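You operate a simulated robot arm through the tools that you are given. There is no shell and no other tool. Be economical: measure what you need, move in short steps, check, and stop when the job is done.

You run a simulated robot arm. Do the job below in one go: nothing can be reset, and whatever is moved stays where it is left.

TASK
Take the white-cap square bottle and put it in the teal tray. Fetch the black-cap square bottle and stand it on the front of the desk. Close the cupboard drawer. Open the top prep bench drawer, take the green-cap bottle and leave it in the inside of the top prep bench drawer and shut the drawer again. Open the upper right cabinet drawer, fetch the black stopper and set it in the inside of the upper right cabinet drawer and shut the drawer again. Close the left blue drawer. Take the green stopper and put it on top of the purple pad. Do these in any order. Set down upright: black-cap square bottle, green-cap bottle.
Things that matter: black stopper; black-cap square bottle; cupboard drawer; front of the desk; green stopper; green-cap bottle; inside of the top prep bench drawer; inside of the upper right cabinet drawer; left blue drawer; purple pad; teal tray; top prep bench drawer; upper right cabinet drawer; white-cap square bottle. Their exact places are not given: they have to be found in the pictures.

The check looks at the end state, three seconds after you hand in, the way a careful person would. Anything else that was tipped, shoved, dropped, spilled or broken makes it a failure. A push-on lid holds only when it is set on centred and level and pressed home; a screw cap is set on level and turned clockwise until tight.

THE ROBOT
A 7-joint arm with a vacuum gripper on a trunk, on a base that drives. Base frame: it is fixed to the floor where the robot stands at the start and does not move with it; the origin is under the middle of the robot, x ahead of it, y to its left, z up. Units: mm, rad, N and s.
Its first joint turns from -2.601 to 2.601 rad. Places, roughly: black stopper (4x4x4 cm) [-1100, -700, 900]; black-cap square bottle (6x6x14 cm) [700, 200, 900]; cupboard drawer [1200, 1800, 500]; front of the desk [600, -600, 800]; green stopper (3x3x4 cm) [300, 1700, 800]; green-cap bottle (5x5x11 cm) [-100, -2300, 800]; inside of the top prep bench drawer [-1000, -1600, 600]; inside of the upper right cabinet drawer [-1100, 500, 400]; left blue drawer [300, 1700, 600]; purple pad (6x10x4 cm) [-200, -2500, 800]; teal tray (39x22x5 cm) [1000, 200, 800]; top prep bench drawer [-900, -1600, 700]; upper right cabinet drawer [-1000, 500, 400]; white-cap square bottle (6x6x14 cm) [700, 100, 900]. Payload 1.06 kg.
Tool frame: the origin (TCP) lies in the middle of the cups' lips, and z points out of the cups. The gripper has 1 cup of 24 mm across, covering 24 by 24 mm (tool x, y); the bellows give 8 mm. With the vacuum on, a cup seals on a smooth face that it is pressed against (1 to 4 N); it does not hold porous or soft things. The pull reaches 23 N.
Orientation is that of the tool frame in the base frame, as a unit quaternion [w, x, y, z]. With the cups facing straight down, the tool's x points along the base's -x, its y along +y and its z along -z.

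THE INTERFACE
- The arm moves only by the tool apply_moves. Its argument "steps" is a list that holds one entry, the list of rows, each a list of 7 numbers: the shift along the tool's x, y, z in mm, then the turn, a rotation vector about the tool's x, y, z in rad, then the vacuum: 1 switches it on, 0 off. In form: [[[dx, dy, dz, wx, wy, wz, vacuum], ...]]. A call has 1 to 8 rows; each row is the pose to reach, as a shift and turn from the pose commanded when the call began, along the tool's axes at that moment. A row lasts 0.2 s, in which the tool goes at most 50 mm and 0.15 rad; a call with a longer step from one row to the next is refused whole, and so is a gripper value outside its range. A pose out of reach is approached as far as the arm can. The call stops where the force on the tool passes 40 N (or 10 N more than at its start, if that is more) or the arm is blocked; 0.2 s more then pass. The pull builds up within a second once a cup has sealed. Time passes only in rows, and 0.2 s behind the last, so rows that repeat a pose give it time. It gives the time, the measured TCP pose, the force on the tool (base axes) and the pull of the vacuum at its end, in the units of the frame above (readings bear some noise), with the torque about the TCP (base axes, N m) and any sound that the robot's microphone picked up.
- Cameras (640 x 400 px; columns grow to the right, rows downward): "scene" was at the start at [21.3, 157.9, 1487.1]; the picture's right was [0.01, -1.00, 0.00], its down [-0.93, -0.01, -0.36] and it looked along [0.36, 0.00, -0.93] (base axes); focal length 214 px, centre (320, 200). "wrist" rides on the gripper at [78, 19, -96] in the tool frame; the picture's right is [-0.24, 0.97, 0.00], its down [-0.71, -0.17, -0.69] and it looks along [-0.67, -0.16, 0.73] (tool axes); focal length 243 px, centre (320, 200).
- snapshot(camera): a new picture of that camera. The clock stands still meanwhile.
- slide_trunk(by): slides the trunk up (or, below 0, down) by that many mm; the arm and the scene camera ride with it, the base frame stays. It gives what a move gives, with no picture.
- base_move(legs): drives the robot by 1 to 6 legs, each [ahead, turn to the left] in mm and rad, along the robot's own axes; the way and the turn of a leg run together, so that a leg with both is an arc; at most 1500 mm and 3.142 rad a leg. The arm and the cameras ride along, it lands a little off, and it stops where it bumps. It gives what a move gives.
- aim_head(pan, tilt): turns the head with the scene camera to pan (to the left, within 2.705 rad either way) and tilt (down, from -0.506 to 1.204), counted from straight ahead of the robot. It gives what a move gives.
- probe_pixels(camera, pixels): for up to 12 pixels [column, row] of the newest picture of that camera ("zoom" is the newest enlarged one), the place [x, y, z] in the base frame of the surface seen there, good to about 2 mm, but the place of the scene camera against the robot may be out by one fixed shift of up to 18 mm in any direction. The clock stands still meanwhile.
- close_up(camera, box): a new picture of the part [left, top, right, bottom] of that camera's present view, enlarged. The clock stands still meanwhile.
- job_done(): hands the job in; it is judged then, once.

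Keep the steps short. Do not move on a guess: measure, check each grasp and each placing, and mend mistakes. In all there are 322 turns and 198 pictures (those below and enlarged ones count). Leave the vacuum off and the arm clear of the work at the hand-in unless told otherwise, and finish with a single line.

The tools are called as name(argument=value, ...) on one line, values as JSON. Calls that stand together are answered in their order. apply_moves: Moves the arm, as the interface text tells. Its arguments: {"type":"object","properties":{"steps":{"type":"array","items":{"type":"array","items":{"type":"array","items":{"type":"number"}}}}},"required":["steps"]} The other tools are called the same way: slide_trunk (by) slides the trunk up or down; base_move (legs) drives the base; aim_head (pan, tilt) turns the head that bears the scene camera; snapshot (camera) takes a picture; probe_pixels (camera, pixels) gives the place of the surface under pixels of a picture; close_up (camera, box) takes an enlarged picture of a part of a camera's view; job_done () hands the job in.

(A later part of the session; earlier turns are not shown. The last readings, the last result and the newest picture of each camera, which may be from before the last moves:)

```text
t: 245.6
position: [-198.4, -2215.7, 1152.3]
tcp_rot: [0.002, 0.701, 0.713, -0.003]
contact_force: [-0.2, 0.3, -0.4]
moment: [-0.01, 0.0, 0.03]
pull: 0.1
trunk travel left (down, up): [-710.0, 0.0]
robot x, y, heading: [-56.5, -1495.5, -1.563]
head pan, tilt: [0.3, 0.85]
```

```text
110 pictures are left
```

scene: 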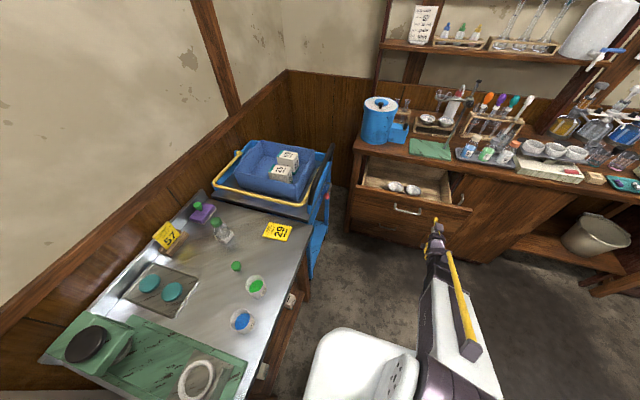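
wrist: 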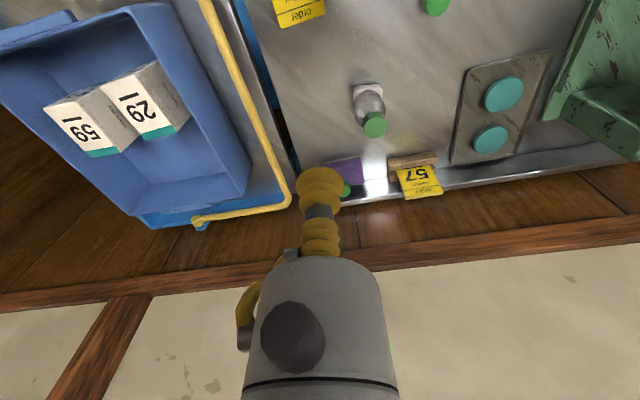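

I move above the green-cap bottle for a fine look.

apply_moves(steps=[[[-20, 12, 36, 0, 0, 0, 0], [-40, 24, 72, 0, 0, 0, 0], [-60, 36, 108, 0, 0, 0, 0], [-70, 48, 145, 0, 0, 0, 0], [-75, 58, 180, 0, 0, 0, 0]]])

close_up(camera="wrist", box=[250, 90, 400, 200])

probe_pixels(camera="zoom", pixels=[[320, 200], [320, 250], [280, 200], [360, 200], [320, 160]])

```text
t: 246.8
position: [-137.7, -2290.2, 973.0]
tcp_rot: [0.002, 0.7, 0.714, -0.005]
contact_force: [-0.4, 0.2, -0.7]
moment: [-0.02, 0.04, -0.02]
pull: 0.1
trunk travel left (down, up): [-710.0, 0.0]
robot x, y, heading: [-62.0, -1492.7, -1.56]
head pan, tilt: [0.3, 0.85]
```

```text
3.64 times, centred on (325, 145) of wrist
```

zoom: 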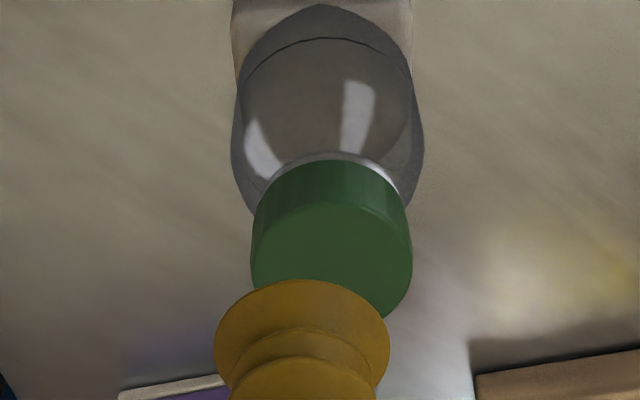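

```text
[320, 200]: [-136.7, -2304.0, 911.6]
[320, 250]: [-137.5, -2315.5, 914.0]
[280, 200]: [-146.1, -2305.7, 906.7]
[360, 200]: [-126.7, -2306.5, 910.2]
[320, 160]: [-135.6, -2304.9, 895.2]
```

Cap centre ≈ (−135,−2319,914). I descend and seal.

apply_moves(steps=[[[-15, 1, 10, 0, 0, 0, 0], [-29, 2.2, 30, 0, 0, 0, 0], [-29, 2.2, 52, 0, 0, 0, 1], [-29, 2.2, 57, 0, 0, 0, 1], [-29, 2.2, 60, 0, 0, 0, 1], [-29, 2.2, 61.5, 0, 0, 0, 1], [-29, 2.2, 61.5, 0, 0, 0, 1], [-29, 2.2, 61.5, 0, 0, 0, 1]]])

```text
t: 248.6
position: [-136.8, -2320.0, 910.5]
tcp_rot: [0.002, 0.701, 0.713, -0.005]
contact_force: [-1.5, -2.0, 10.0]
moment: [0.01, -0.05, -0.01]
pull: 23.1
trunk travel left (down, up): [-710.0, 0.0]
robot x, y, heading: [-58.9, -1496.8, -1.557]
head pan, tilt: [0.3, 0.85]
```

Sealed. I lift straight up.

apply_moves(steps=[[[0, 0, -4, 0, 0, 0, 1], [0, 0, -12, 0, 0, 0, 1], [0, 0, -40, 0, 0, 0, 1], [0, 0, -80, 0, 0, 0, 1], [0, 0, -125, 0, 0, 0, 1], [0, 0, -170, 0, 0, 0, 1], [0, 0, -215, 0, 0, 0, 1], [0, 0, -250, 0, 0, 0, 1]]])

snapshot(camera="wrist")

```text
t: 250.4
position: [-137.0, -2318.7, 1161.0]
tcp_rot: [0.001, 0.701, 0.713, -0.005]
contact_force: [-0.2, -0.3, -0.6]
moment: [0.03, 0.03, 0.01]
pull: 23.4
trunk travel left (down, up): [-710.0, 0.0]
robot x, y, heading: [-58.6, -1494.0, -1.558]
head pan, tilt: [0.3, 0.85]
```

```text
108 pictures are left
```

wrist: 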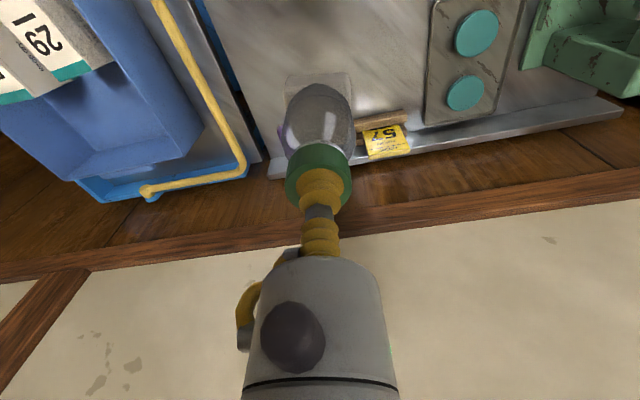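

Held. I retract to radius ~655 and turn the base right, so the bottle comes over the drawer.

apply_moves(steps=[[[42, 0, 0, 0, 0, 0, 1], [84, 0, 0, 0, 0, 0, 1], [126, 0, 0, 0, 0, 0, 1], [165, 0, 0, 0, 0, 0, 1]]])

base_move(legs=[[0, -1.46]])

snapshot(camera="wrist")

```text
t: 251.4
position: [-138.9, -2151.6, 1161.4]
tcp_rot: [0.002, 0.7, 0.714, -0.005]
contact_force: [-1.1, 0.3, -1.2]
moment: [0.03, -0.01, -0.01]
pull: 22.7
trunk travel left (down, up): [-710.0, 0.0]
robot x, y, heading: [-58.4, -1495.3, -1.563]
head pan, tilt: [0.3, 0.85]
```

```text
t: 255.4
position: [-725.2, -1497.5, 1160.5]
tcp_rot: [-0.001, 0.997, 0.072, -0.004]
contact_force: [-0.2, 0.9, -1.2]
moment: [-0.01, -0.06, -0.02]
pull: 23.2
trunk travel left (down, up): [-710.0, 0.0]
robot x, y, heading: [-61.0, -1491.9, -3.007]
head pan, tilt: [0.3, 0.85]
```

```text
107 pictures are left
```

wrist: 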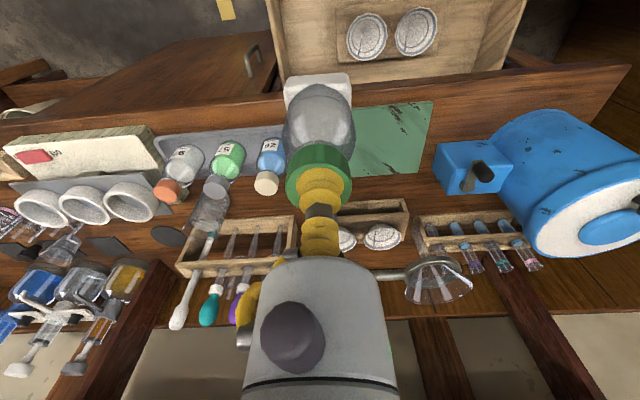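

The white square is part of the bottle. I probe the drawer floor, front panel and right side.

probe_pixels(camera="wrist", pixels=[[310, 60], [275, 20], [340, 20], [300, 10], [365, 60], [280, 60], [368, 35], [415, 35], [470, 50], [450, 5]])

aim_head(pan=0.0, tilt=0.95)

snapshot(camera="scene")

```text
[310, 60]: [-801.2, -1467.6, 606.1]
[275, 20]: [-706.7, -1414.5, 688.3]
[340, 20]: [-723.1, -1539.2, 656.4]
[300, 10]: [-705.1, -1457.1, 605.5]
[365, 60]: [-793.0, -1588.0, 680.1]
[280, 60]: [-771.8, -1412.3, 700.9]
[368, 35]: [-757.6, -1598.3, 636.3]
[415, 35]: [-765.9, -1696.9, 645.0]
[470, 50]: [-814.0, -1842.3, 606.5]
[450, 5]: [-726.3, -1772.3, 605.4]
```

```text
t: 256.2
position: [-725.4, -1499.1, 1162.0]
tcp_rot: [-0.001, 0.997, 0.071, -0.005]
contact_force: [0.0, -0.6, -1.4]
moment: [0.0, -0.03, -0.02]
pull: 23.0
trunk travel left (down, up): [-710.0, 0.0]
robot x, y, heading: [-62.6, -1493.6, -3.005]
head pan, tilt: [0.0, 0.949]
```

```text
106 pictures are left
```

scene: 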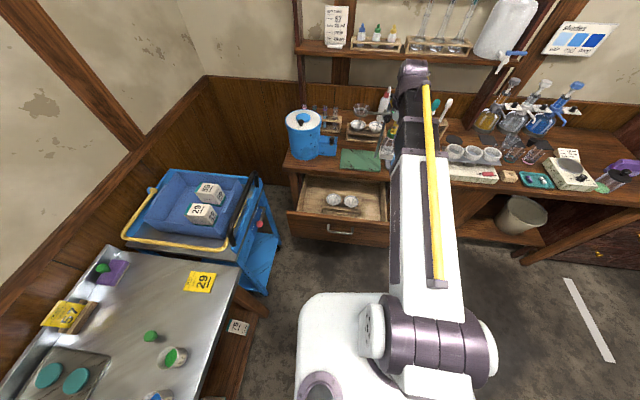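

Drawer floor z=605.5; the scoop block ends at y≈−1540. I place at (−690,−1480): move over it and descend.

apply_moves(steps=[[[20, -7, 20, 0, 0, 0, 1], [37, -13, 60, 0, 0, 0, 1], [37, -13, 108, 0, 0, 0, 1], [37, -13, 156, 0, 0, 0, 1], [37, -13, 204, 0, 0, 0, 1], [37, -13, 252, 0, 0, 0, 1], [37, -13, 290, 0, 0, 0, 1], [37, -13, 310, 0, 0, 0, 1]]])

snapshot(camera="wrist")

close_up(camera="scene", box=[270, 120, 470, 260])

```text
t: 258.0
position: [-692.4, -1479.7, 850.7]
tcp_rot: [-0.003, 0.997, 0.072, -0.004]
contact_force: [-0.8, 0.1, -1.2]
moment: [-0.02, 0.0, -0.02]
pull: 23.1
trunk travel left (down, up): [-710.0, 0.0]
robot x, y, heading: [-61.7, -1488.6, -3.003]
head pan, tilt: [0.0, 0.949]
```

```text
105 pictures are left
```

wrist: 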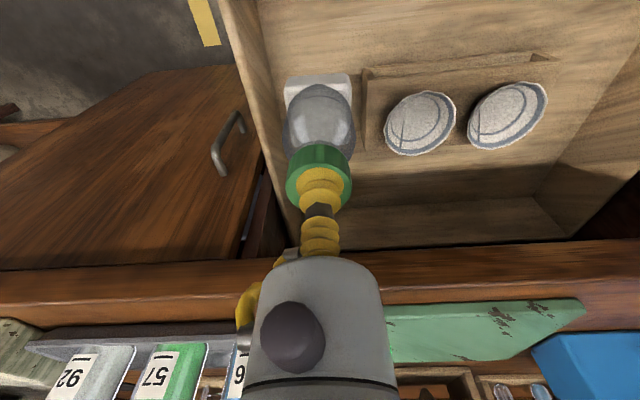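

```text
2.86 times, centred on (370, 190) of scene
```

zoom: 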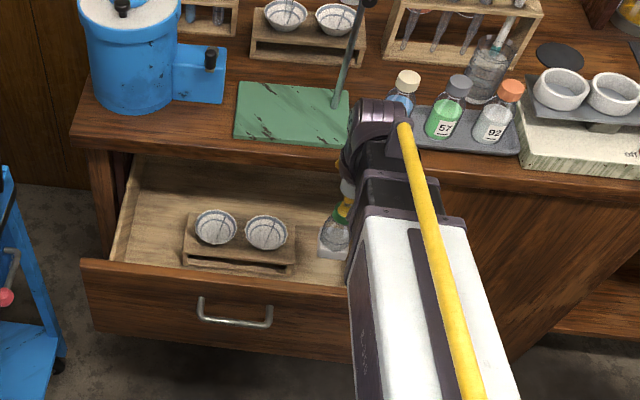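

Clear of the scoop block and side wall. I lower on, then creep to contact (~716).

apply_moves(steps=[[[0, 0, 30, 0, 0, 0, 1], [0, 0, 60, 0, 0, 0, 1], [0, 0, 90, 0, 0, 0, 1], [0, 0, 112, 0, 0, 0, 1], [0, 0, 124, 0, 0, 0, 1], [0, 0, 130, 0, 0, 0, 1], [0, 0, 130, 0, 0, 0, 1]]])

snapshot(camera="wrist")

```text
t: 259.6
position: [-695.1, -1480.8, 719.0]
tcp_rot: [-0.002, 0.997, 0.072, -0.005]
contact_force: [-0.1, -0.4, -1.0]
moment: [-0.01, -0.01, 0.03]
pull: 22.7
trunk travel left (down, up): [-710.0, 0.0]
robot x, y, heading: [-63.1, -1494.0, -3.008]
head pan, tilt: [0.0, 0.949]
```

```text
103 pictures are left
```

wrist: 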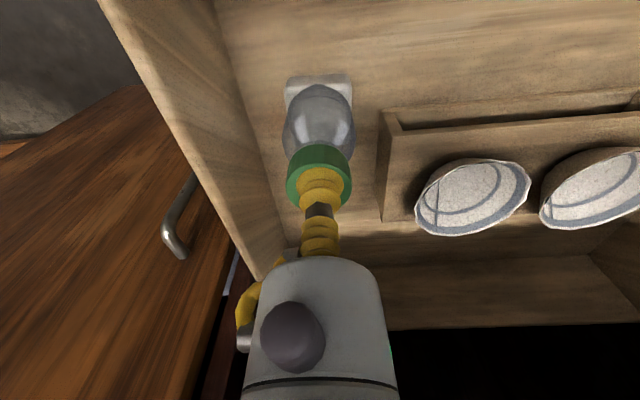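

apply_moves(steps=[[[0, 0, 2, 0, 0, 0, 1], [0, 0, 4, 0, 0, 0, 1], [0, 0, 5.5, 0, 0, 0, 1], [0, 0, 5.5, 0, 0, 0, 1]]])

```text
t: 260.6
position: [-693.5, -1481.0, 715.8]
tcp_rot: [-0.002, 0.997, 0.072, -0.003]
contact_force: [0.1, 0.1, 15.2]
moment: [0.0, -0.06, 0.01]
pull: 22.8
trunk travel left (down, up): [-710.0, 0.0]
robot x, y, heading: [-59.5, -1493.6, -3.008]
head pan, tilt: [0.0, 0.949]
```

Firm contact. I ease off, release, and lift straight up.

apply_moves(steps=[[[0, 0, -1.5, 0, 0, 0, 0], [0, 0, -1.5, 0, 0, 0, 0], [0, 0, -1.5, 0, 0, 0, 0], [0, 0, -4, 0, 0, 0, 0], [0, 0, -15, 0, 0, 0, 0], [0, 0, -55, 0, 0, 0, 0], [0, 0, -100, 0, 0, 0, 0], [0, 0, -145, 0, 0, 0, 0]]])

snapshot(camera="wrist")

```text
t: 262.4
position: [-692.0, -1478.5, 862.4]
tcp_rot: [-0.002, 0.997, 0.071, -0.005]
contact_force: [0.4, 0.4, -0.8]
moment: [-0.02, 0.01, 0.0]
pull: 0.1
trunk travel left (down, up): [-710.0, 0.0]
robot x, y, heading: [-61.2, -1493.2, -3.005]
head pan, tilt: [0.0, 0.949]
```

```text
102 pictures are left
```

wrist: 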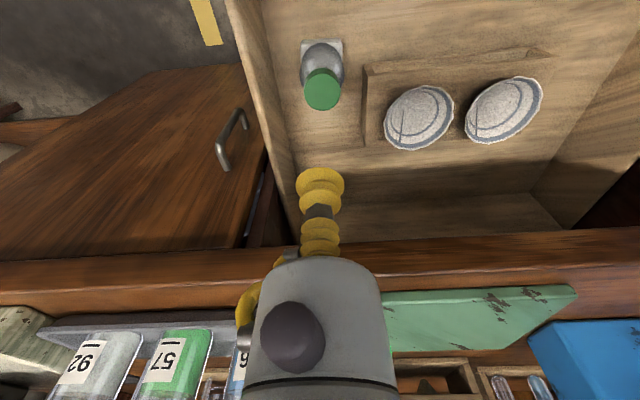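

The bottle stands upright in the drawer. I raise, back away to the east, and prepare to push the drawer shut as before.

apply_moves(steps=[[[0, 0, -45, 0, 0, 0, 0], [0, 0, -90, 0, 0, 0, 0], [0, 0, -135, 0, 0, 0, 0]]])

base_move(legs=[[0, -0.538], [-360, 0], [0, 0.402]])

```text
t: 263.2
position: [-692.7, -1477.9, 995.8]
tcp_rot: [-0.002, 0.997, 0.071, -0.005]
contact_force: [-0.6, -0.9, -0.2]
moment: [-0.01, 0.0, -0.01]
pull: 0.0
trunk travel left (down, up): [-710.0, 0.0]
robot x, y, heading: [-59.6, -1493.2, -3.004]
head pan, tilt: [0.0, 0.949]
```

```text
t: 268.2
position: [-351.7, -1531.7, 996.3]
tcp_rot: [-0.003, 1.0, 0.0, -0.004]
contact_force: [-0.8, 0.0, -1.0]
moment: [0.01, 0.0, 0.0]
pull: 0.1
trunk travel left (down, up): [-710.0, 0.0]
robot x, y, heading: [272.3, -1638.0, 3.129]
head pan, tilt: [0.0, 0.949]
```

Position the tool at (−480,−1490,826), pitch to horizontal, and lower the trunk.

apply_moves(steps=[[[-25, -8, 34, 0, 0, 0, 0], [-50, -16, 68, 0, 0, 0, 0], [-75, -25, 102, 0, 0, 0, 0], [-100, -33, 136, 0, 0, 0, 0], [-128, -42, 170, 0, 0, 0, 0]]])

apply_moves(steps=[[[0, 0, 0, 0, -0.14, 0, 0], [0, 0, 0, 0, -0.28, 0, 0], [0, 0, 0, 0, -0.42, 0, 0], [0, 0, 0, 0, -0.56, 0, 0], [0, 0, 0, 0, -0.7, 0, 0], [0, 0, 0, 0, -0.84, 0, 0], [0, 0, 0, 0, -0.98, 0, 0], [0, 0, 0, 0, -1.12, 0, 0]]])

apply_moves(steps=[[[0, 0, 0, 0, -0.14, 0, 0], [0, 0, 0, 0, -0.28, 0, 0], [0, 0, 0, 0, -0.42, 0, 0], [0, 0, 0, 0, -0.451, 0, 0]]])

slide_trunk(by=-110)

snapshot(camera="wrist")

```text
t: 269.4
position: [-483.7, -1489.4, 827.1]
tcp_rot: [-0.001, 1.0, -0.001, -0.004]
contact_force: [-0.4, 0.1, 0.4]
moment: [-0.01, 0.04, 0.06]
pull: 0.0
trunk travel left (down, up): [-710.0, 0.0]
robot x, y, heading: [272.7, -1635.8, 3.132]
head pan, tilt: [0.0, 0.949]
```

```text
t: 271.2
position: [-479.7, -1490.0, 824.1]
tcp_rot: [-0.013, 0.849, 0.024, -0.527]
contact_force: [-0.8, -1.3, 1.9]
moment: [-0.03, -0.11, -0.01]
pull: 0.1
trunk travel left (down, up): [-710.0, 0.0]
robot x, y, heading: [269.4, -1634.3, 3.138]
head pan, tilt: [0.0, 0.949]
```

```text
t: 272.2
position: [-482.5, -1489.0, 827.1]
tcp_rot: [0.002, -0.703, -0.001, 0.711]
contact_force: [-1.0, -0.5, 0.2]
moment: [-0.01, 0.02, 0.03]
pull: 0.1
trunk travel left (down, up): [-710.0, 0.0]
robot x, y, heading: [271.8, -1636.4, 3.135]
head pan, tilt: [0.0, 0.949]
```

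```text
t: 273.6
position: [-480.4, -1489.7, 716.9]
tcp_rot: [0.001, -0.704, -0.001, 0.71]
contact_force: [0.1, -0.7, -0.2]
moment: [-0.01, -0.01, -0.01]
pull: 0.0
trunk travel left (down, up): [-600.0, 110.0]
robot x, y, heading: [273.5, -1636.3, 3.136]
head pan, tilt: [0.0, 0.949]
```

```text
101 pictures are left
```

wrist: 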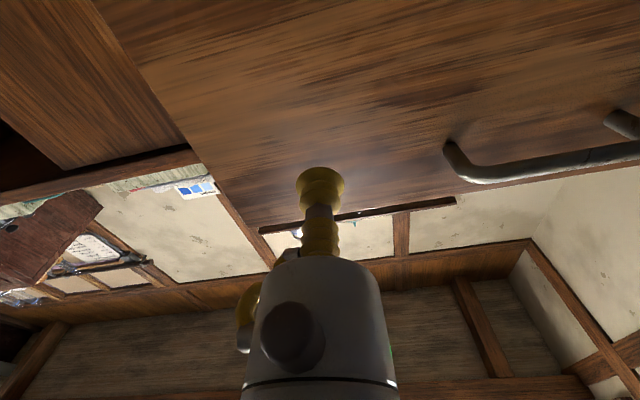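

I approach with the vacuum on, so the drawer stays coupled and can't coast, and push slowly.

apply_moves(steps=[[[0, 0, 35, 0, 0, 0, 0], [0, 0, 58, 0, 0, 0, 1], [0, 0, 66, 0, 0, 0, 1], [0, 0, 70, 0, 0, 0, 1], [0, 0, 73, 0, 0, 0, 1], [0, 0, 75, 0, 0, 0, 1], [0, 0, 78, 0, 0, 0, 1], [0, 0, 83, 0, 0, 0, 1]]])

apply_moves(steps=[[[0, 0, 6, 0, 0, 0, 1], [0, 0, 14, 0, 0, 0, 1], [0, 0, 23, 0, 0, 0, 1], [0, 0, 32, 0, 0, 0, 1], [0, 0, 41, 0, 0, 0, 1], [0, 0, 50, 0, 0, 0, 1], [0, 0, 59, 0, 0, 0, 1], [0, 0, 66, 0, 0, 0, 1]]])

snapshot(camera="wrist")

aim_head(pan=0.2, tilt=0.85)

close_up(camera="scene", box=[320, 130, 480, 250])

```text
t: 275.4
position: [-565.7, -1488.4, 717.4]
tcp_rot: [0.002, -0.704, 0.001, 0.71]
contact_force: [0.2, 7.0, -4.3]
moment: [0.12, -0.07, 0.06]
pull: 23.2
trunk travel left (down, up): [-600.0, 110.0]
robot x, y, heading: [272.3, -1638.2, 3.135]
head pan, tilt: [0.0, 0.949]
```

```text
t: 277.2
position: [-630.1, -1487.7, 716.9]
tcp_rot: [0.001, -0.703, -0.001, 0.711]
contact_force: [-0.7, 9.9, -1.8]
moment: [0.06, -0.07, 0.04]
pull: 22.8
trunk travel left (down, up): [-600.0, 110.0]
robot x, y, heading: [269.1, -1637.7, 3.135]
head pan, tilt: [0.0, 0.949]
```

```text
100 pictures are left
```

wrist: 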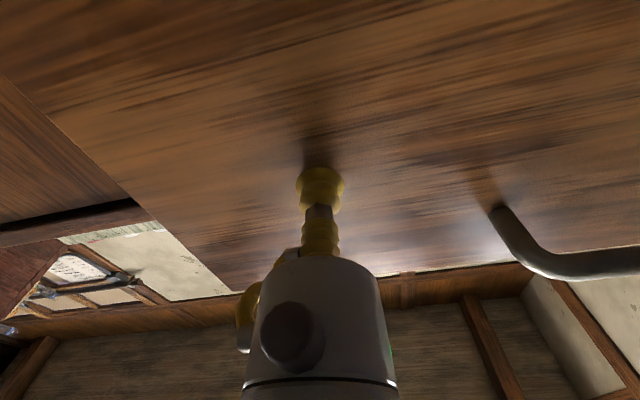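

```text
t: 278.0
position: [-630.6, -1487.8, 717.5]
tcp_rot: [0.001, -0.704, 0.0, 0.71]
contact_force: [-0.3, 8.4, -4.1]
moment: [0.05, -0.07, 0.05]
pull: 23.3
trunk travel left (down, up): [-600.0, 110.0]
robot x, y, heading: [268.9, -1637.4, 3.135]
head pan, tilt: [0.201, 0.85]
```

```text
3.33 times, centred on (400, 190) of scene
```

zoom: 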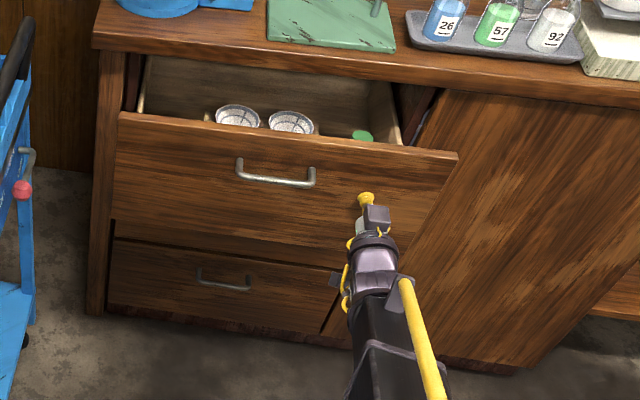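

The bottle is upright. I push on by driving forward gently in short legs, since the arm nears its reach.

base_move(legs=[[40, 0], [40, 0], [30, 0]])

close_up(camera="scene", box=[320, 130, 480, 250])

```text
t: 279.8
position: [-740.6, -1487.8, 718.1]
tcp_rot: [0.001, -0.704, -0.002, 0.71]
contact_force: [-0.1, -9.2, -0.5]
moment: [0.18, 0.0, -0.01]
pull: 23.2
trunk travel left (down, up): [-600.0, 110.0]
robot x, y, heading: [161.1, -1635.8, 3.135]
head pan, tilt: [0.201, 0.85]
```

```text
3.33 times, centred on (400, 190) of scene
```

zoom: 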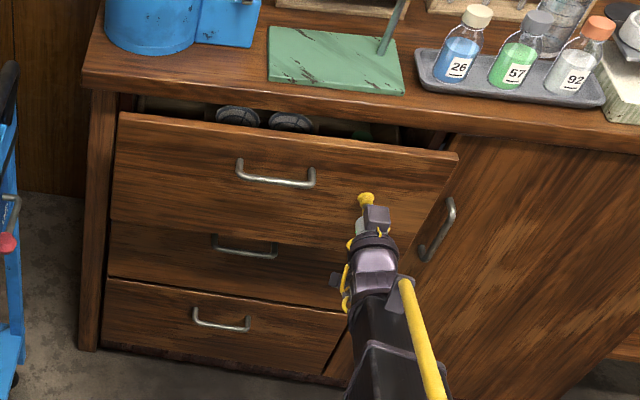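

Sixty millimetres left. I finish with the arm, slowly.

apply_moves(steps=[[[0, 0, 8, 0, 0, 0, 1], [0, 0, 16, 0, 0, 0, 1], [0, 0, 25, 0, 0, 0, 1], [0, 0, 34, 0, 0, 0, 1], [0, 0, 43, 0, 0, 0, 1], [0, 0, 51, 0, 0, 0, 1], [0, 0, 57, 0, 0, 0, 1], [0, 0, 60, 0, 0, 0, 1]]])

apply_moves(steps=[[[0, 0, 2, 0, 0, 0, 1], [0, 0, 4, 0, 0, 0, 1], [0, 0, 6, 0, 0, 0, 1], [0, 0, 6, 0, 0, 0, 1]]])

snapshot(camera="wrist")

probe_pixels(camera="wrist", pixels=[[370, 100], [280, 140], [420, 180], [100, 100], [130, 150]])

```text
t: 281.6
position: [-800.7, -1487.7, 717.5]
tcp_rot: [0.001, -0.704, -0.001, 0.71]
contact_force: [-0.8, -3.4, -1.8]
moment: [0.01, 0.0, -0.04]
pull: 22.7
trunk travel left (down, up): [-600.0, 110.0]
robot x, y, heading: [163.5, -1635.9, 3.134]
head pan, tilt: [0.201, 0.85]
```

```text
t: 282.6
position: [-806.2, -1487.0, 717.4]
tcp_rot: [0.002, -0.704, -0.001, 0.71]
contact_force: [18.1, -3.3, -11.5]
moment: [0.02, 0.1, -0.03]
pull: 22.7
trunk travel left (down, up): [-600.0, 110.0]
robot x, y, heading: [163.5, -1636.4, 3.132]
head pan, tilt: [0.201, 0.85]
```

```text
97 pictures are left
```

wrist: 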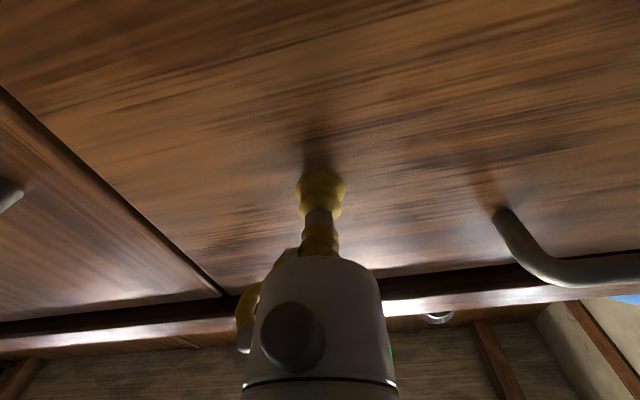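

```text
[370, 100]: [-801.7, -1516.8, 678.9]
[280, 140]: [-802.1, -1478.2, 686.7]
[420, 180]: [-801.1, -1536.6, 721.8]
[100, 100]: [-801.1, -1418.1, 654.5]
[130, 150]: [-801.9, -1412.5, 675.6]
```

Shut: the face is at −801 as before opening. I release the vacuum, wait, then withdraw.

apply_moves(steps=[[[0, 0, -2, 0, 0, 0, 0], [0, 0, -2, 0, 0, 0, 0], [0, 0, -2, 0, 0, 0, 0], [0, 0, -6, 0, 0, 0, 0], [0, 0, -30, 0, 0, 0, 0], [0, 0, -70, 0, 0, 0, 0], [0, 0, -110, 0, 0, 0, 0], [0, 0, -140, 0, 0, 0, 0]]])

close_up(camera="scene", box=[320, 130, 480, 250])

snapshot(camera="wrist")

probe_pixels(camera="wrist", pixels=[[370, 60], [280, 100], [130, 100]])

```text
t: 284.4
position: [-663.2, -1486.9, 719.1]
tcp_rot: [0.002, -0.704, -0.001, 0.71]
contact_force: [0.1, -0.1, 0.4]
moment: [-0.02, 0.01, 0.04]
pull: 0.1
trunk travel left (down, up): [-600.0, 110.0]
robot x, y, heading: [158.5, -1635.1, 3.134]
head pan, tilt: [0.201, 0.85]
```

```text
3.33 times, centred on (400, 190) of scene
```

zoom: 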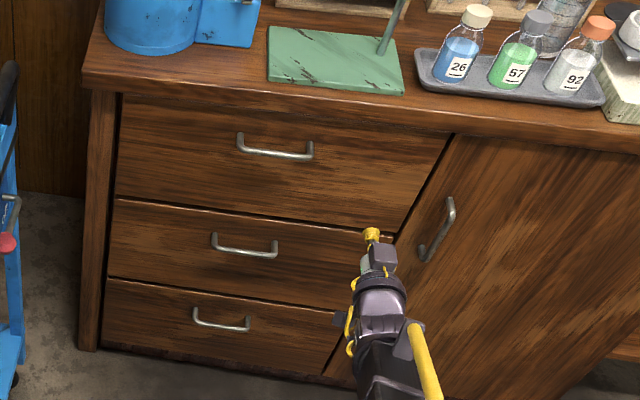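

```text
95 pictures are left
```

wrist: 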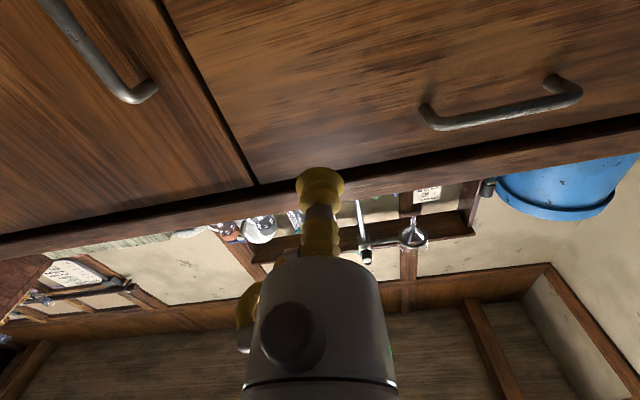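

```text
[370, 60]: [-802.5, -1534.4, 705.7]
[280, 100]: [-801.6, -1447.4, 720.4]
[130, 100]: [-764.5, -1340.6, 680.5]
```

The top prep drawer is shut with the bottle inside. Next is the cabinet; I drive north to about (30,−150), turn to face west, and look.

base_move(legs=[[0, -1.477], [1450, 0], [0, 1.4]])

aim_head(pan=-0.3, tilt=0.7)

snapshot(camera="scene")

```text
t: 298.6
position: [-748.3, 29.9, 717.7]
tcp_rot: [0.034, -0.703, 0.031, 0.71]
contact_force: [0.1, 0.0, 1.1]
moment: [-0.02, 0.01, 0.02]
pull: 0.0
trunk travel left (down, up): [-600.0, 110.0]
robot x, y, heading: [57.1, -195.2, 3.04]
head pan, tilt: [0.201, 0.85]
```

```text
t: 299.6
position: [-747.6, 28.4, 719.2]
tcp_rot: [0.034, -0.703, 0.031, 0.709]
contact_force: [0.1, -0.3, 0.0]
moment: [0.0, 0.01, -0.01]
pull: 0.1
trunk travel left (down, up): [-600.0, 110.0]
robot x, y, heading: [63.2, -196.7, 3.041]
head pan, tilt: [-0.3, 0.7]
```

```text
94 pictures are left
```

scene: 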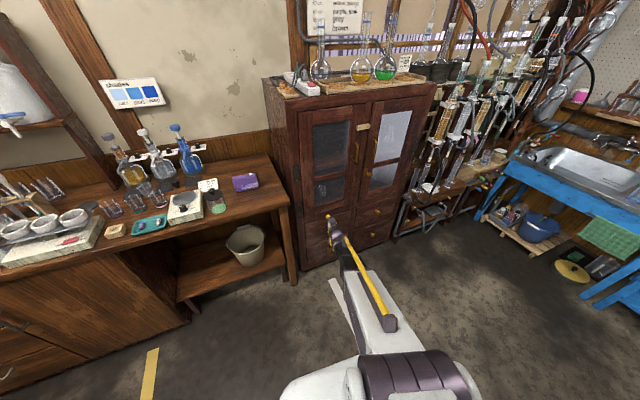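

Now the cabinet drawers: close-up and probes on the upper right one near (375,213).

close_up(camera="scene", box=[280, 170, 440, 280])

probe_pixels(camera="zoom", pixels=[[330, 165], [400, 165], [375, 180], [420, 150], [340, 185], [440, 155], [380, 205], [130, 230], [300, 220], [400, 120]])

```text
3.64 times, centred on (360, 225) of scene
```

zoom: 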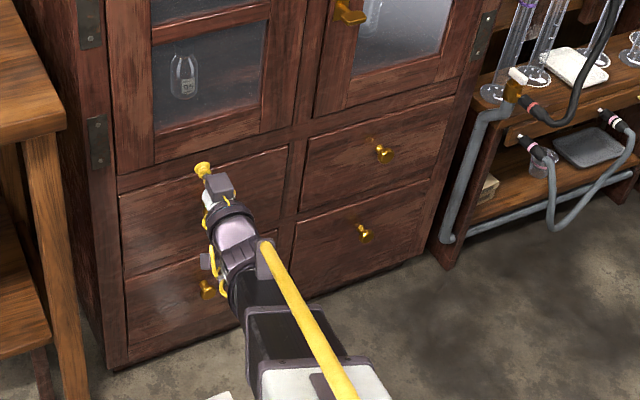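

```text
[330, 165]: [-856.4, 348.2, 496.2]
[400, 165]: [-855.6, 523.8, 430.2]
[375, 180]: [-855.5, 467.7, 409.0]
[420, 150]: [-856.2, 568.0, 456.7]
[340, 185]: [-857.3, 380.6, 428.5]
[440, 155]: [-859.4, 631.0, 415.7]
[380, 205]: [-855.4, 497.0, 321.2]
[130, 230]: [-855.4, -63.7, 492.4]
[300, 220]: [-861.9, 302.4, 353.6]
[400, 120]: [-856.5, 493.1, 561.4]
```

Face at x≈−860, upper right drawer y≈320–630, knob about y 475, z 470. To keep the arm from sweeping through the glass rack, I turn left to south, reverse north, and turn back.

base_move(legs=[[0, 1.67], [-430, 0], [0, -1.57]])

slide_trunk(by=-270)

snapshot(camera="wrist")

snapshot(camera="scene")

```text
t: 310.0
position: [-760.0, 374.4, 718.3]
tcp_rot: [-0.002, -0.704, -0.005, 0.71]
contact_force: [-0.1, 0.3, -0.3]
moment: [-0.01, 0.01, 0.01]
pull: 0.0
trunk travel left (down, up): [-600.0, 110.0]
robot x, y, heading: [67.3, 233.0, -3.138]
head pan, tilt: [-0.3, 0.7]
```

```text
t: 312.7
position: [-759.9, 374.3, 448.0]
tcp_rot: [-0.003, -0.704, -0.006, 0.711]
contact_force: [-0.1, 1.1, 0.3]
moment: [-0.01, 0.05, -0.02]
pull: 0.0
trunk travel left (down, up): [-330.0, 380.0]
robot x, y, heading: [70.9, 238.2, -3.137]
head pan, tilt: [-0.3, 0.7]
```

```text
92 pictures are left
```

wrist: 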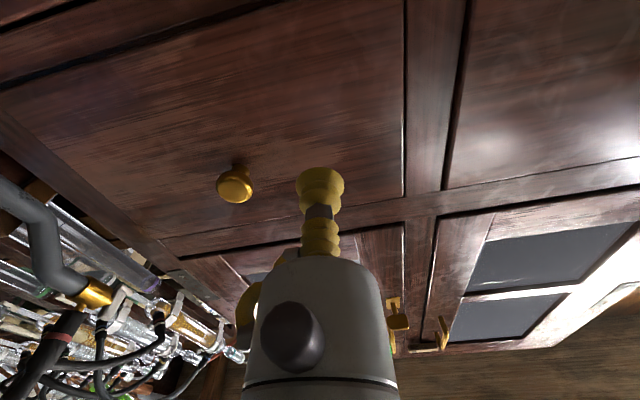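

```text
91 pictures are left
```

scene: 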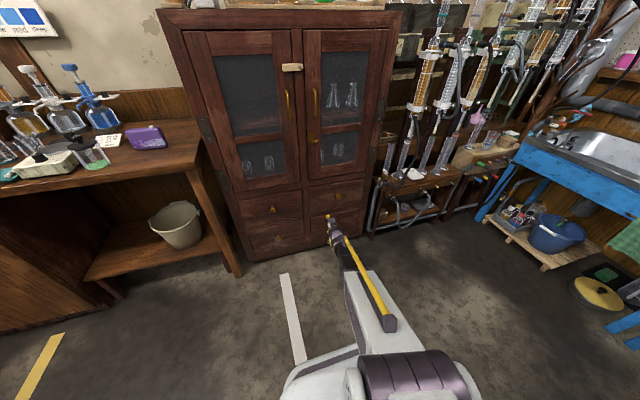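

The knob is at (235,185) in the wrist view. I probe the face around the cup.

probe_pixels(camera="wrist", pixels=[[330, 120], [350, 60], [395, 180], [235, 185], [300, 200], [180, 230], [330, 10], [200, 20], [370, 150], [40, 120]])

```text
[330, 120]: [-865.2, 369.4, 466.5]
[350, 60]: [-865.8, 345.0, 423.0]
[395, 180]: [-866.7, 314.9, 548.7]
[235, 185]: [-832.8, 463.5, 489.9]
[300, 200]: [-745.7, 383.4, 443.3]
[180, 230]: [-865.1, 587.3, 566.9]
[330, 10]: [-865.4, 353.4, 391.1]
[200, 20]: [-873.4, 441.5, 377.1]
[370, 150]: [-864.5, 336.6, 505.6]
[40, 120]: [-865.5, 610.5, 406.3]
```

Face at x=−865, drawer y 305–620, z 385–550. The cup faces a clear spot at (374,448). I approach and seal.

apply_moves(steps=[[[0, 0, 45, 0, 0, 0, 0], [0, 0, 85, 0, 0, 0, 0], [0, 0, 98, 0, 0, 0, 1], [0, 0, 104, 0, 0, 0, 1], [0, 0, 107, 0, 0, 0, 1], [0, 0, 109, 0, 0, 0, 1], [0, 0, 110, 0, 0, 0, 1], [0, 0, 110, 0, 0, 0, 1]]])

```text
t: 314.5
position: [-869.0, 374.6, 448.8]
tcp_rot: [-0.003, -0.705, -0.005, 0.709]
contact_force: [15.7, -0.2, -4.3]
moment: [0.05, -0.09, -0.12]
pull: 22.9
trunk travel left (down, up): [-330.0, 380.0]
robot x, y, heading: [69.7, 236.3, -3.138]
head pan, tilt: [-0.3, 0.7]
```

Sealed. I pull with the arm.

apply_moves(steps=[[[0, 0, -5, 0, 0, 0, 1], [0, 0, -13, 0, 0, 0, 1], [0, 0, -23, 0, 0, 0, 1], [0, 0, -33, 0, 0, 0, 1], [0, 0, -44, 0, 0, 0, 1], [0, 0, -55, 0, 0, 0, 1], [0, 0, -66, 0, 0, 0, 1], [0, 0, -77, 0, 0, 0, 1]]])

apply_moves(steps=[[[0, 0, -10, 0, 0, 0, 1], [0, 0, -21, 0, 0, 0, 1], [0, 0, -32, 0, 0, 0, 1], [0, 0, -43, 0, 0, 0, 1], [0, 0, -54, 0, 0, 0, 1], [0, 0, -65, 0, 0, 0, 1], [0, 0, -76, 0, 0, 0, 1], [0, 0, -85, 0, 0, 0, 1]]])

snapshot(camera="wrist")

snapshot(camera="scene")

```text
t: 316.3
position: [-792.7, 373.3, 449.5]
tcp_rot: [-0.003, -0.704, -0.005, 0.71]
contact_force: [0.3, -5.5, 2.1]
moment: [-0.09, -0.12, -0.14]
pull: 22.9
trunk travel left (down, up): [-330.0, 380.0]
robot x, y, heading: [69.2, 236.9, -3.136]
head pan, tilt: [-0.3, 0.7]
```

```text
t: 318.1
position: [-707.9, 374.0, 449.6]
tcp_rot: [-0.002, -0.704, -0.005, 0.711]
contact_force: [-0.1, -7.5, 8.0]
moment: [-0.01, -0.06, -0.14]
pull: 23.3
trunk travel left (down, up): [-330.0, 380.0]
robot x, y, heading: [66.4, 237.9, -3.138]
head pan, tilt: [-0.3, 0.7]
```

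```text
90 pictures are left
```

wrist: 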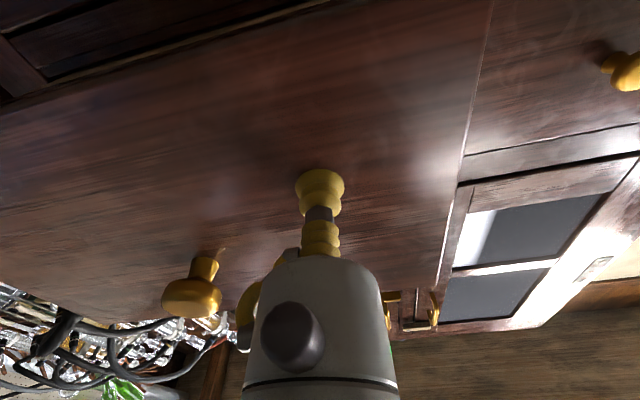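

```text
89 pictures are left
```

scene: 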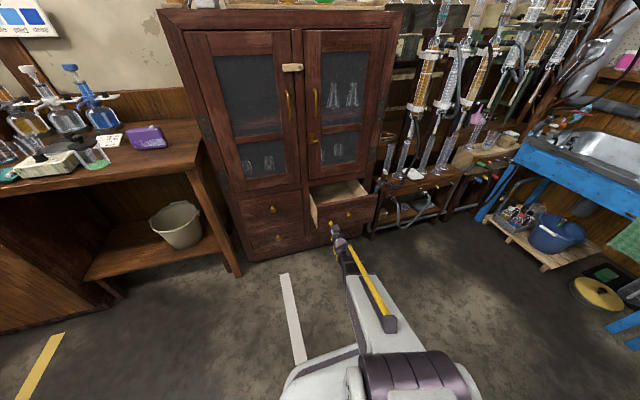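

Open 160 mm. I drive back another 85 mm for room.

base_move(legs=[[-45, 0], [-40, 0]])

apply_moves(steps=[[[0, 0, 0, 0, 0, 0, 0], [0, 0, 0, 0, 0, 0, 0], [0, 0, -1, 0, 0, 0, 0], [0, 0, -5, 0, 0, 0, 0]]])

base_move(legs=[[-80, 0]])

close_up(camera="scene", box=[250, 140, 420, 260])

probe_pixels(camera="zoom", pixels=[[300, 180], [330, 170], [260, 200], [340, 220], [300, 150], [290, 200], [380, 200]])

```text
t: 319.5
position: [-622.3, 374.5, 447.2]
tcp_rot: [-0.002, -0.704, -0.006, 0.71]
contact_force: [-0.8, -6.4, -7.7]
moment: [-0.07, 0.01, -0.14]
pull: 22.9
trunk travel left (down, up): [-330.0, 380.0]
robot x, y, heading: [153.5, 239.4, -3.138]
head pan, tilt: [-0.3, 0.7]
```

```text
t: 320.5
position: [-617.3, 375.2, 448.7]
tcp_rot: [-0.002, -0.704, -0.005, 0.71]
contact_force: [0.1, 0.3, -0.7]
moment: [0.01, -0.02, 0.02]
pull: 0.0
trunk travel left (down, up): [-330.0, 380.0]
robot x, y, heading: [153.6, 232.2, -3.139]
head pan, tilt: [-0.3, 0.7]
```

```text
t: 321.7
position: [-501.0, 373.8, 513.0]
tcp_rot: [-0.001, -0.664, -0.005, 0.747]
contact_force: [-0.5, -0.3, -0.3]
moment: [0.02, -0.04, -0.03]
pull: 0.0
trunk travel left (down, up): [-330.0, 380.0]
robot x, y, heading: [215.2, 235.6, -3.128]
head pan, tilt: [-0.3, 0.7]
stopped in leg 1: the robot was blocked; the commanded pose is now the measured one
```

```text
3.33 times, centred on (335, 200) of scene
```

zoom: 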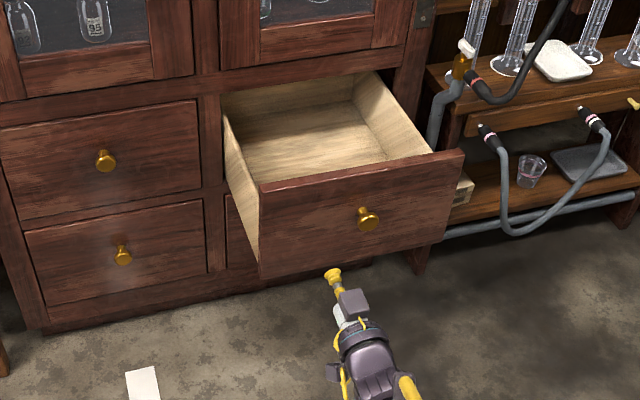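

```text
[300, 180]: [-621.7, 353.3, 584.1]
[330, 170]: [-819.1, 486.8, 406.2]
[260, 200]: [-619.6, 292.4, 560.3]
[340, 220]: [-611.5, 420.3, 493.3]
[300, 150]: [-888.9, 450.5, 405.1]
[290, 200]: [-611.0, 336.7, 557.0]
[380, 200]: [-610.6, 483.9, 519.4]
```

The base hit something behind and the arm got displaced. I move forward 60 mm and look back at the table.

base_move(legs=[[40, 0]])

aim_head(pan=2.6, tilt=0.7)

snapshot(camera="scene")

aim_head(pan=-2.6, tilt=0.7)

snapshot(camera="scene")

```text
t: 322.5
position: [-467.4, 377.1, 562.0]
tcp_rot: [-0.001, -0.628, -0.004, 0.778]
contact_force: [-0.4, -0.4, -0.3]
moment: [0.01, -0.01, -0.03]
pull: 0.0
trunk travel left (down, up): [-330.0, 380.0]
robot x, y, heading: [197.1, 233.9, -3.131]
head pan, tilt: [-0.3, 0.7]
stopped in leg 1: the robot was blocked; the commanded pose is now the measured one
```

```text
t: 325.0
position: [-469.9, 376.7, 559.1]
tcp_rot: [0.0, -0.628, -0.004, 0.778]
contact_force: [0.1, 0.1, -0.7]
moment: [0.02, 0.02, 0.02]
pull: 0.0
trunk travel left (down, up): [-330.0, 380.0]
robot x, y, heading: [196.0, 236.3, -3.132]
head pan, tilt: [2.601, 0.7]
```

```text
87 pictures are left
```

scene: 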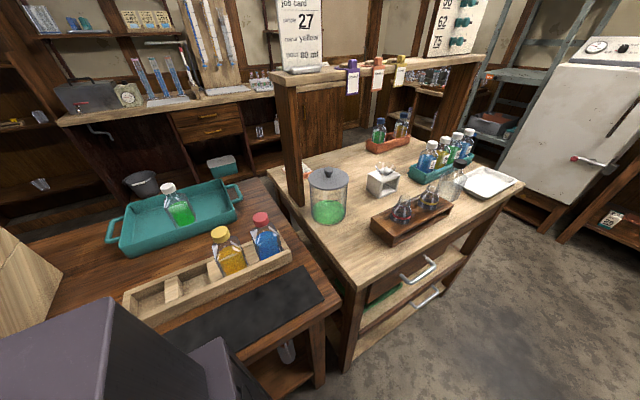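

```text
t: 329.1
position: [-469.3, 375.3, 559.6]
tcp_rot: [-0.001, -0.629, -0.005, 0.778]
contact_force: [0.5, 0.4, -0.4]
moment: [-0.04, 0.02, -0.02]
pull: 0.1
trunk travel left (down, up): [-330.0, 380.0]
robot x, y, heading: [199.2, 236.2, -3.133]
head pan, tilt: [-2.601, 0.7]
```

```text
86 pictures are left
```

scene: 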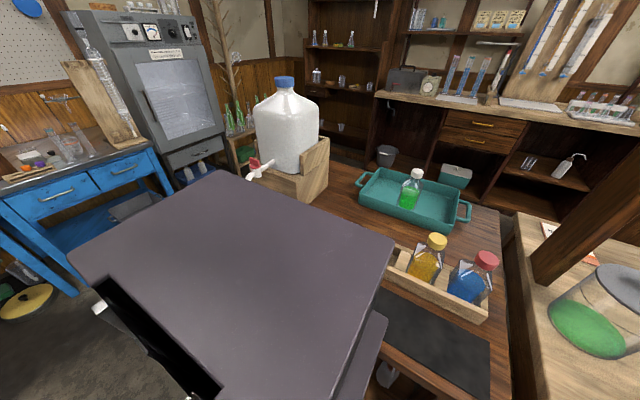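

The items on the table are undisturbed. Now I look forward at the arm itself.

aim_head(pan=0.0, tilt=1.1)

snapshot(camera="scene")

snapshot(camera="wrist")

```text
t: 331.4
position: [-469.8, 375.3, 559.0]
tcp_rot: [-0.001, -0.628, -0.004, 0.778]
contact_force: [0.1, -0.4, 0.4]
moment: [0.02, -0.02, -0.01]
pull: 0.1
trunk travel left (down, up): [-330.0, 380.0]
robot x, y, heading: [205.0, 233.9, -3.131]
head pan, tilt: [0.0, 1.1]
```

```text
85 pictures are left
```

scene: 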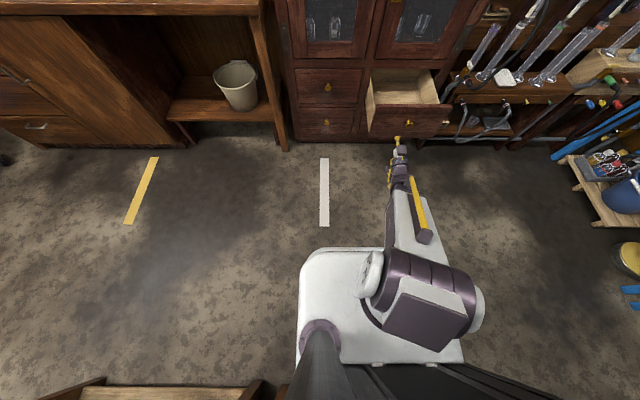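

```text
84 pictures are left
```

wrist: 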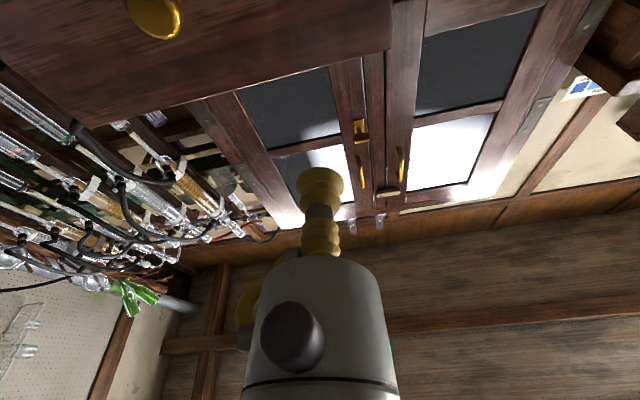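

The elbow sits right on the base deck, because the trunk is low while the arm is folded. I raise the trunk.

slide_trunk(by=250)

base_move(legs=[[20, 0]])

```text
t: 334.0
position: [-469.8, 376.2, 808.7]
tcp_rot: [0.0, -0.629, -0.004, 0.777]
contact_force: [1.1, -0.1, -0.4]
moment: [-0.03, -0.01, -0.01]
pull: 0.1
trunk travel left (down, up): [-580.0, 130.0]
robot x, y, heading: [200.0, 238.4, -3.129]
head pan, tilt: [0.0, 1.1]
```

```text
t: 334.8
position: [-489.6, 376.8, 808.3]
tcp_rot: [-0.002, -0.629, -0.005, 0.778]
contact_force: [-0.1, -0.2, -0.2]
moment: [-0.01, -0.03, 0.0]
pull: 0.0
trunk travel left (down, up): [-580.0, 130.0]
robot x, y, heading: [178.8, 234.8, -3.132]
head pan, tilt: [0.0, 1.1]
```

Free again. I pitch the tool back to pointing down (1.78 rad) while rising, then drive to the prep bench's north end for the black stopper.

apply_moves(steps=[[[-15, 0, 0, 0, 0.148, 0, 0], [-30, 0, 0, 0, 0.296, 0, 0], [-50, 0, 0, 0, 0.444, 0, 0], [-70, 0, 0, 0, 0.592, 0, 0], [-90, 0, 0, 0, 0.74, 0, 0], [-110, 0, 0, 0, 0.888, 0, 0], [-130, 0, 0, 0, 1.036, 0, 0], [-150, 0, 0, 0, 1.184, 0, 0]]])

apply_moves(steps=[[[0, 0, 0, 0, 0.148, 0, 0], [0, 0, 0, 0, 0.296, 0, 0], [0, 0, 0, 0, 0.444, 0, 0], [0, 0, 0, 0, 0.592, 0, 0]]])

slide_trunk(by=130)

```text
t: 336.6
position: [-449.3, 375.8, 958.8]
tcp_rot: [-0.002, 0.954, 0.003, -0.298]
contact_force: [-0.9, -0.4, 0.4]
moment: [0.0, -0.01, 0.0]
pull: 0.0
out of reach, approached as far as the arm can: row 3, 4, 5, 6, 7
trunk travel left (down, up): [-580.0, 130.0]
robot x, y, heading: [180.8, 235.7, -3.139]
head pan, tilt: [0.0, 1.1]
```

```text
t: 337.6
position: [-448.8, 375.1, 958.2]
tcp_rot: [-0.003, 1.0, 0.003, -0.006]
contact_force: [0.0, -0.3, -0.1]
moment: [0.0, 0.05, 0.02]
pull: 0.1
trunk travel left (down, up): [-580.0, 130.0]
robot x, y, heading: [179.1, 235.7, -3.132]
head pan, tilt: [0.0, 1.1]
```

```text
t: 339.2
position: [-448.3, 375.1, 1089.9]
tcp_rot: [-0.002, 1.0, 0.003, -0.008]
contact_force: [-0.6, 0.1, 0.2]
moment: [0.01, -0.02, -0.01]
pull: 0.1
trunk travel left (down, up): [-710.0, 0.0]
robot x, y, heading: [179.1, 233.8, -3.136]
head pan, tilt: [0.0, 1.1]
```

Now I drive to about (−240,−650), facing west.

base_move(legs=[[0, 1.12], [960, 0], [0, -1.13]])

aim_head(pan=0.1, tilt=0.8)

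snapshot(camera="scene")

snapshot(camera="wrist")

```text
t: 340.0
position: [-428.3, 364.9, 1100.3]
tcp_rot: [-0.001, 1.0, 0.012, -0.018]
contact_force: [0.6, 0.3, 0.4]
moment: [-0.04, 0.02, 0.01]
pull: 0.0
trunk travel left (down, up): [-710.0, 0.0]
robot x, y, heading: [174.2, 235.4, -3.14]
head pan, tilt: [0.0, 1.1]
stopped in leg 1: the robot was blocked; the commanded pose is now the measured one
```

```text
t: 340.8
position: [-435.4, 365.1, 1098.2]
tcp_rot: [-0.002, 1.0, 0.012, -0.017]
contact_force: [-0.4, -0.3, 0.3]
moment: [0.01, 0.0, -0.03]
pull: 0.0
trunk travel left (down, up): [-710.0, 0.0]
robot x, y, heading: [176.0, 238.7, -3.132]
head pan, tilt: [0.099, 0.799]
```

```text
83 pictures are left
```

scene: 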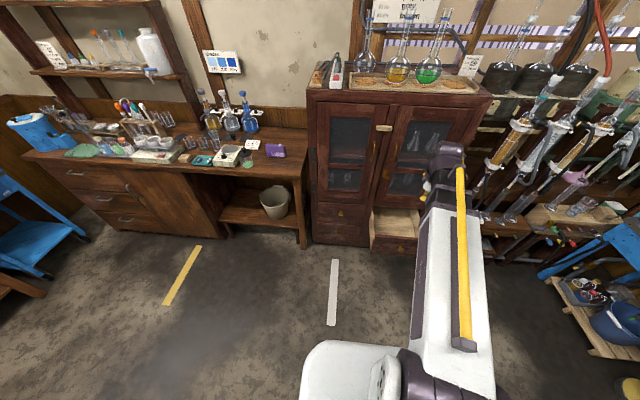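

```text
82 pictures are left
```

wrist: 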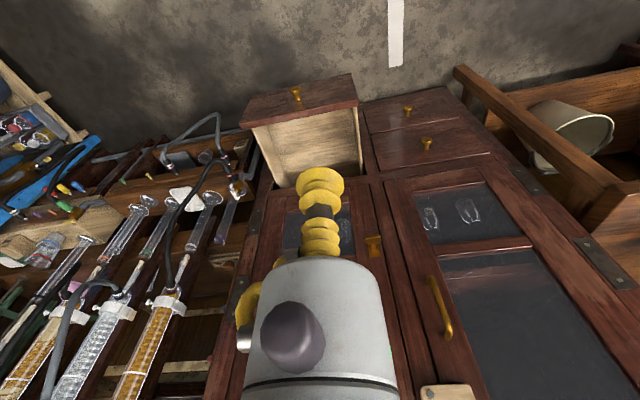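

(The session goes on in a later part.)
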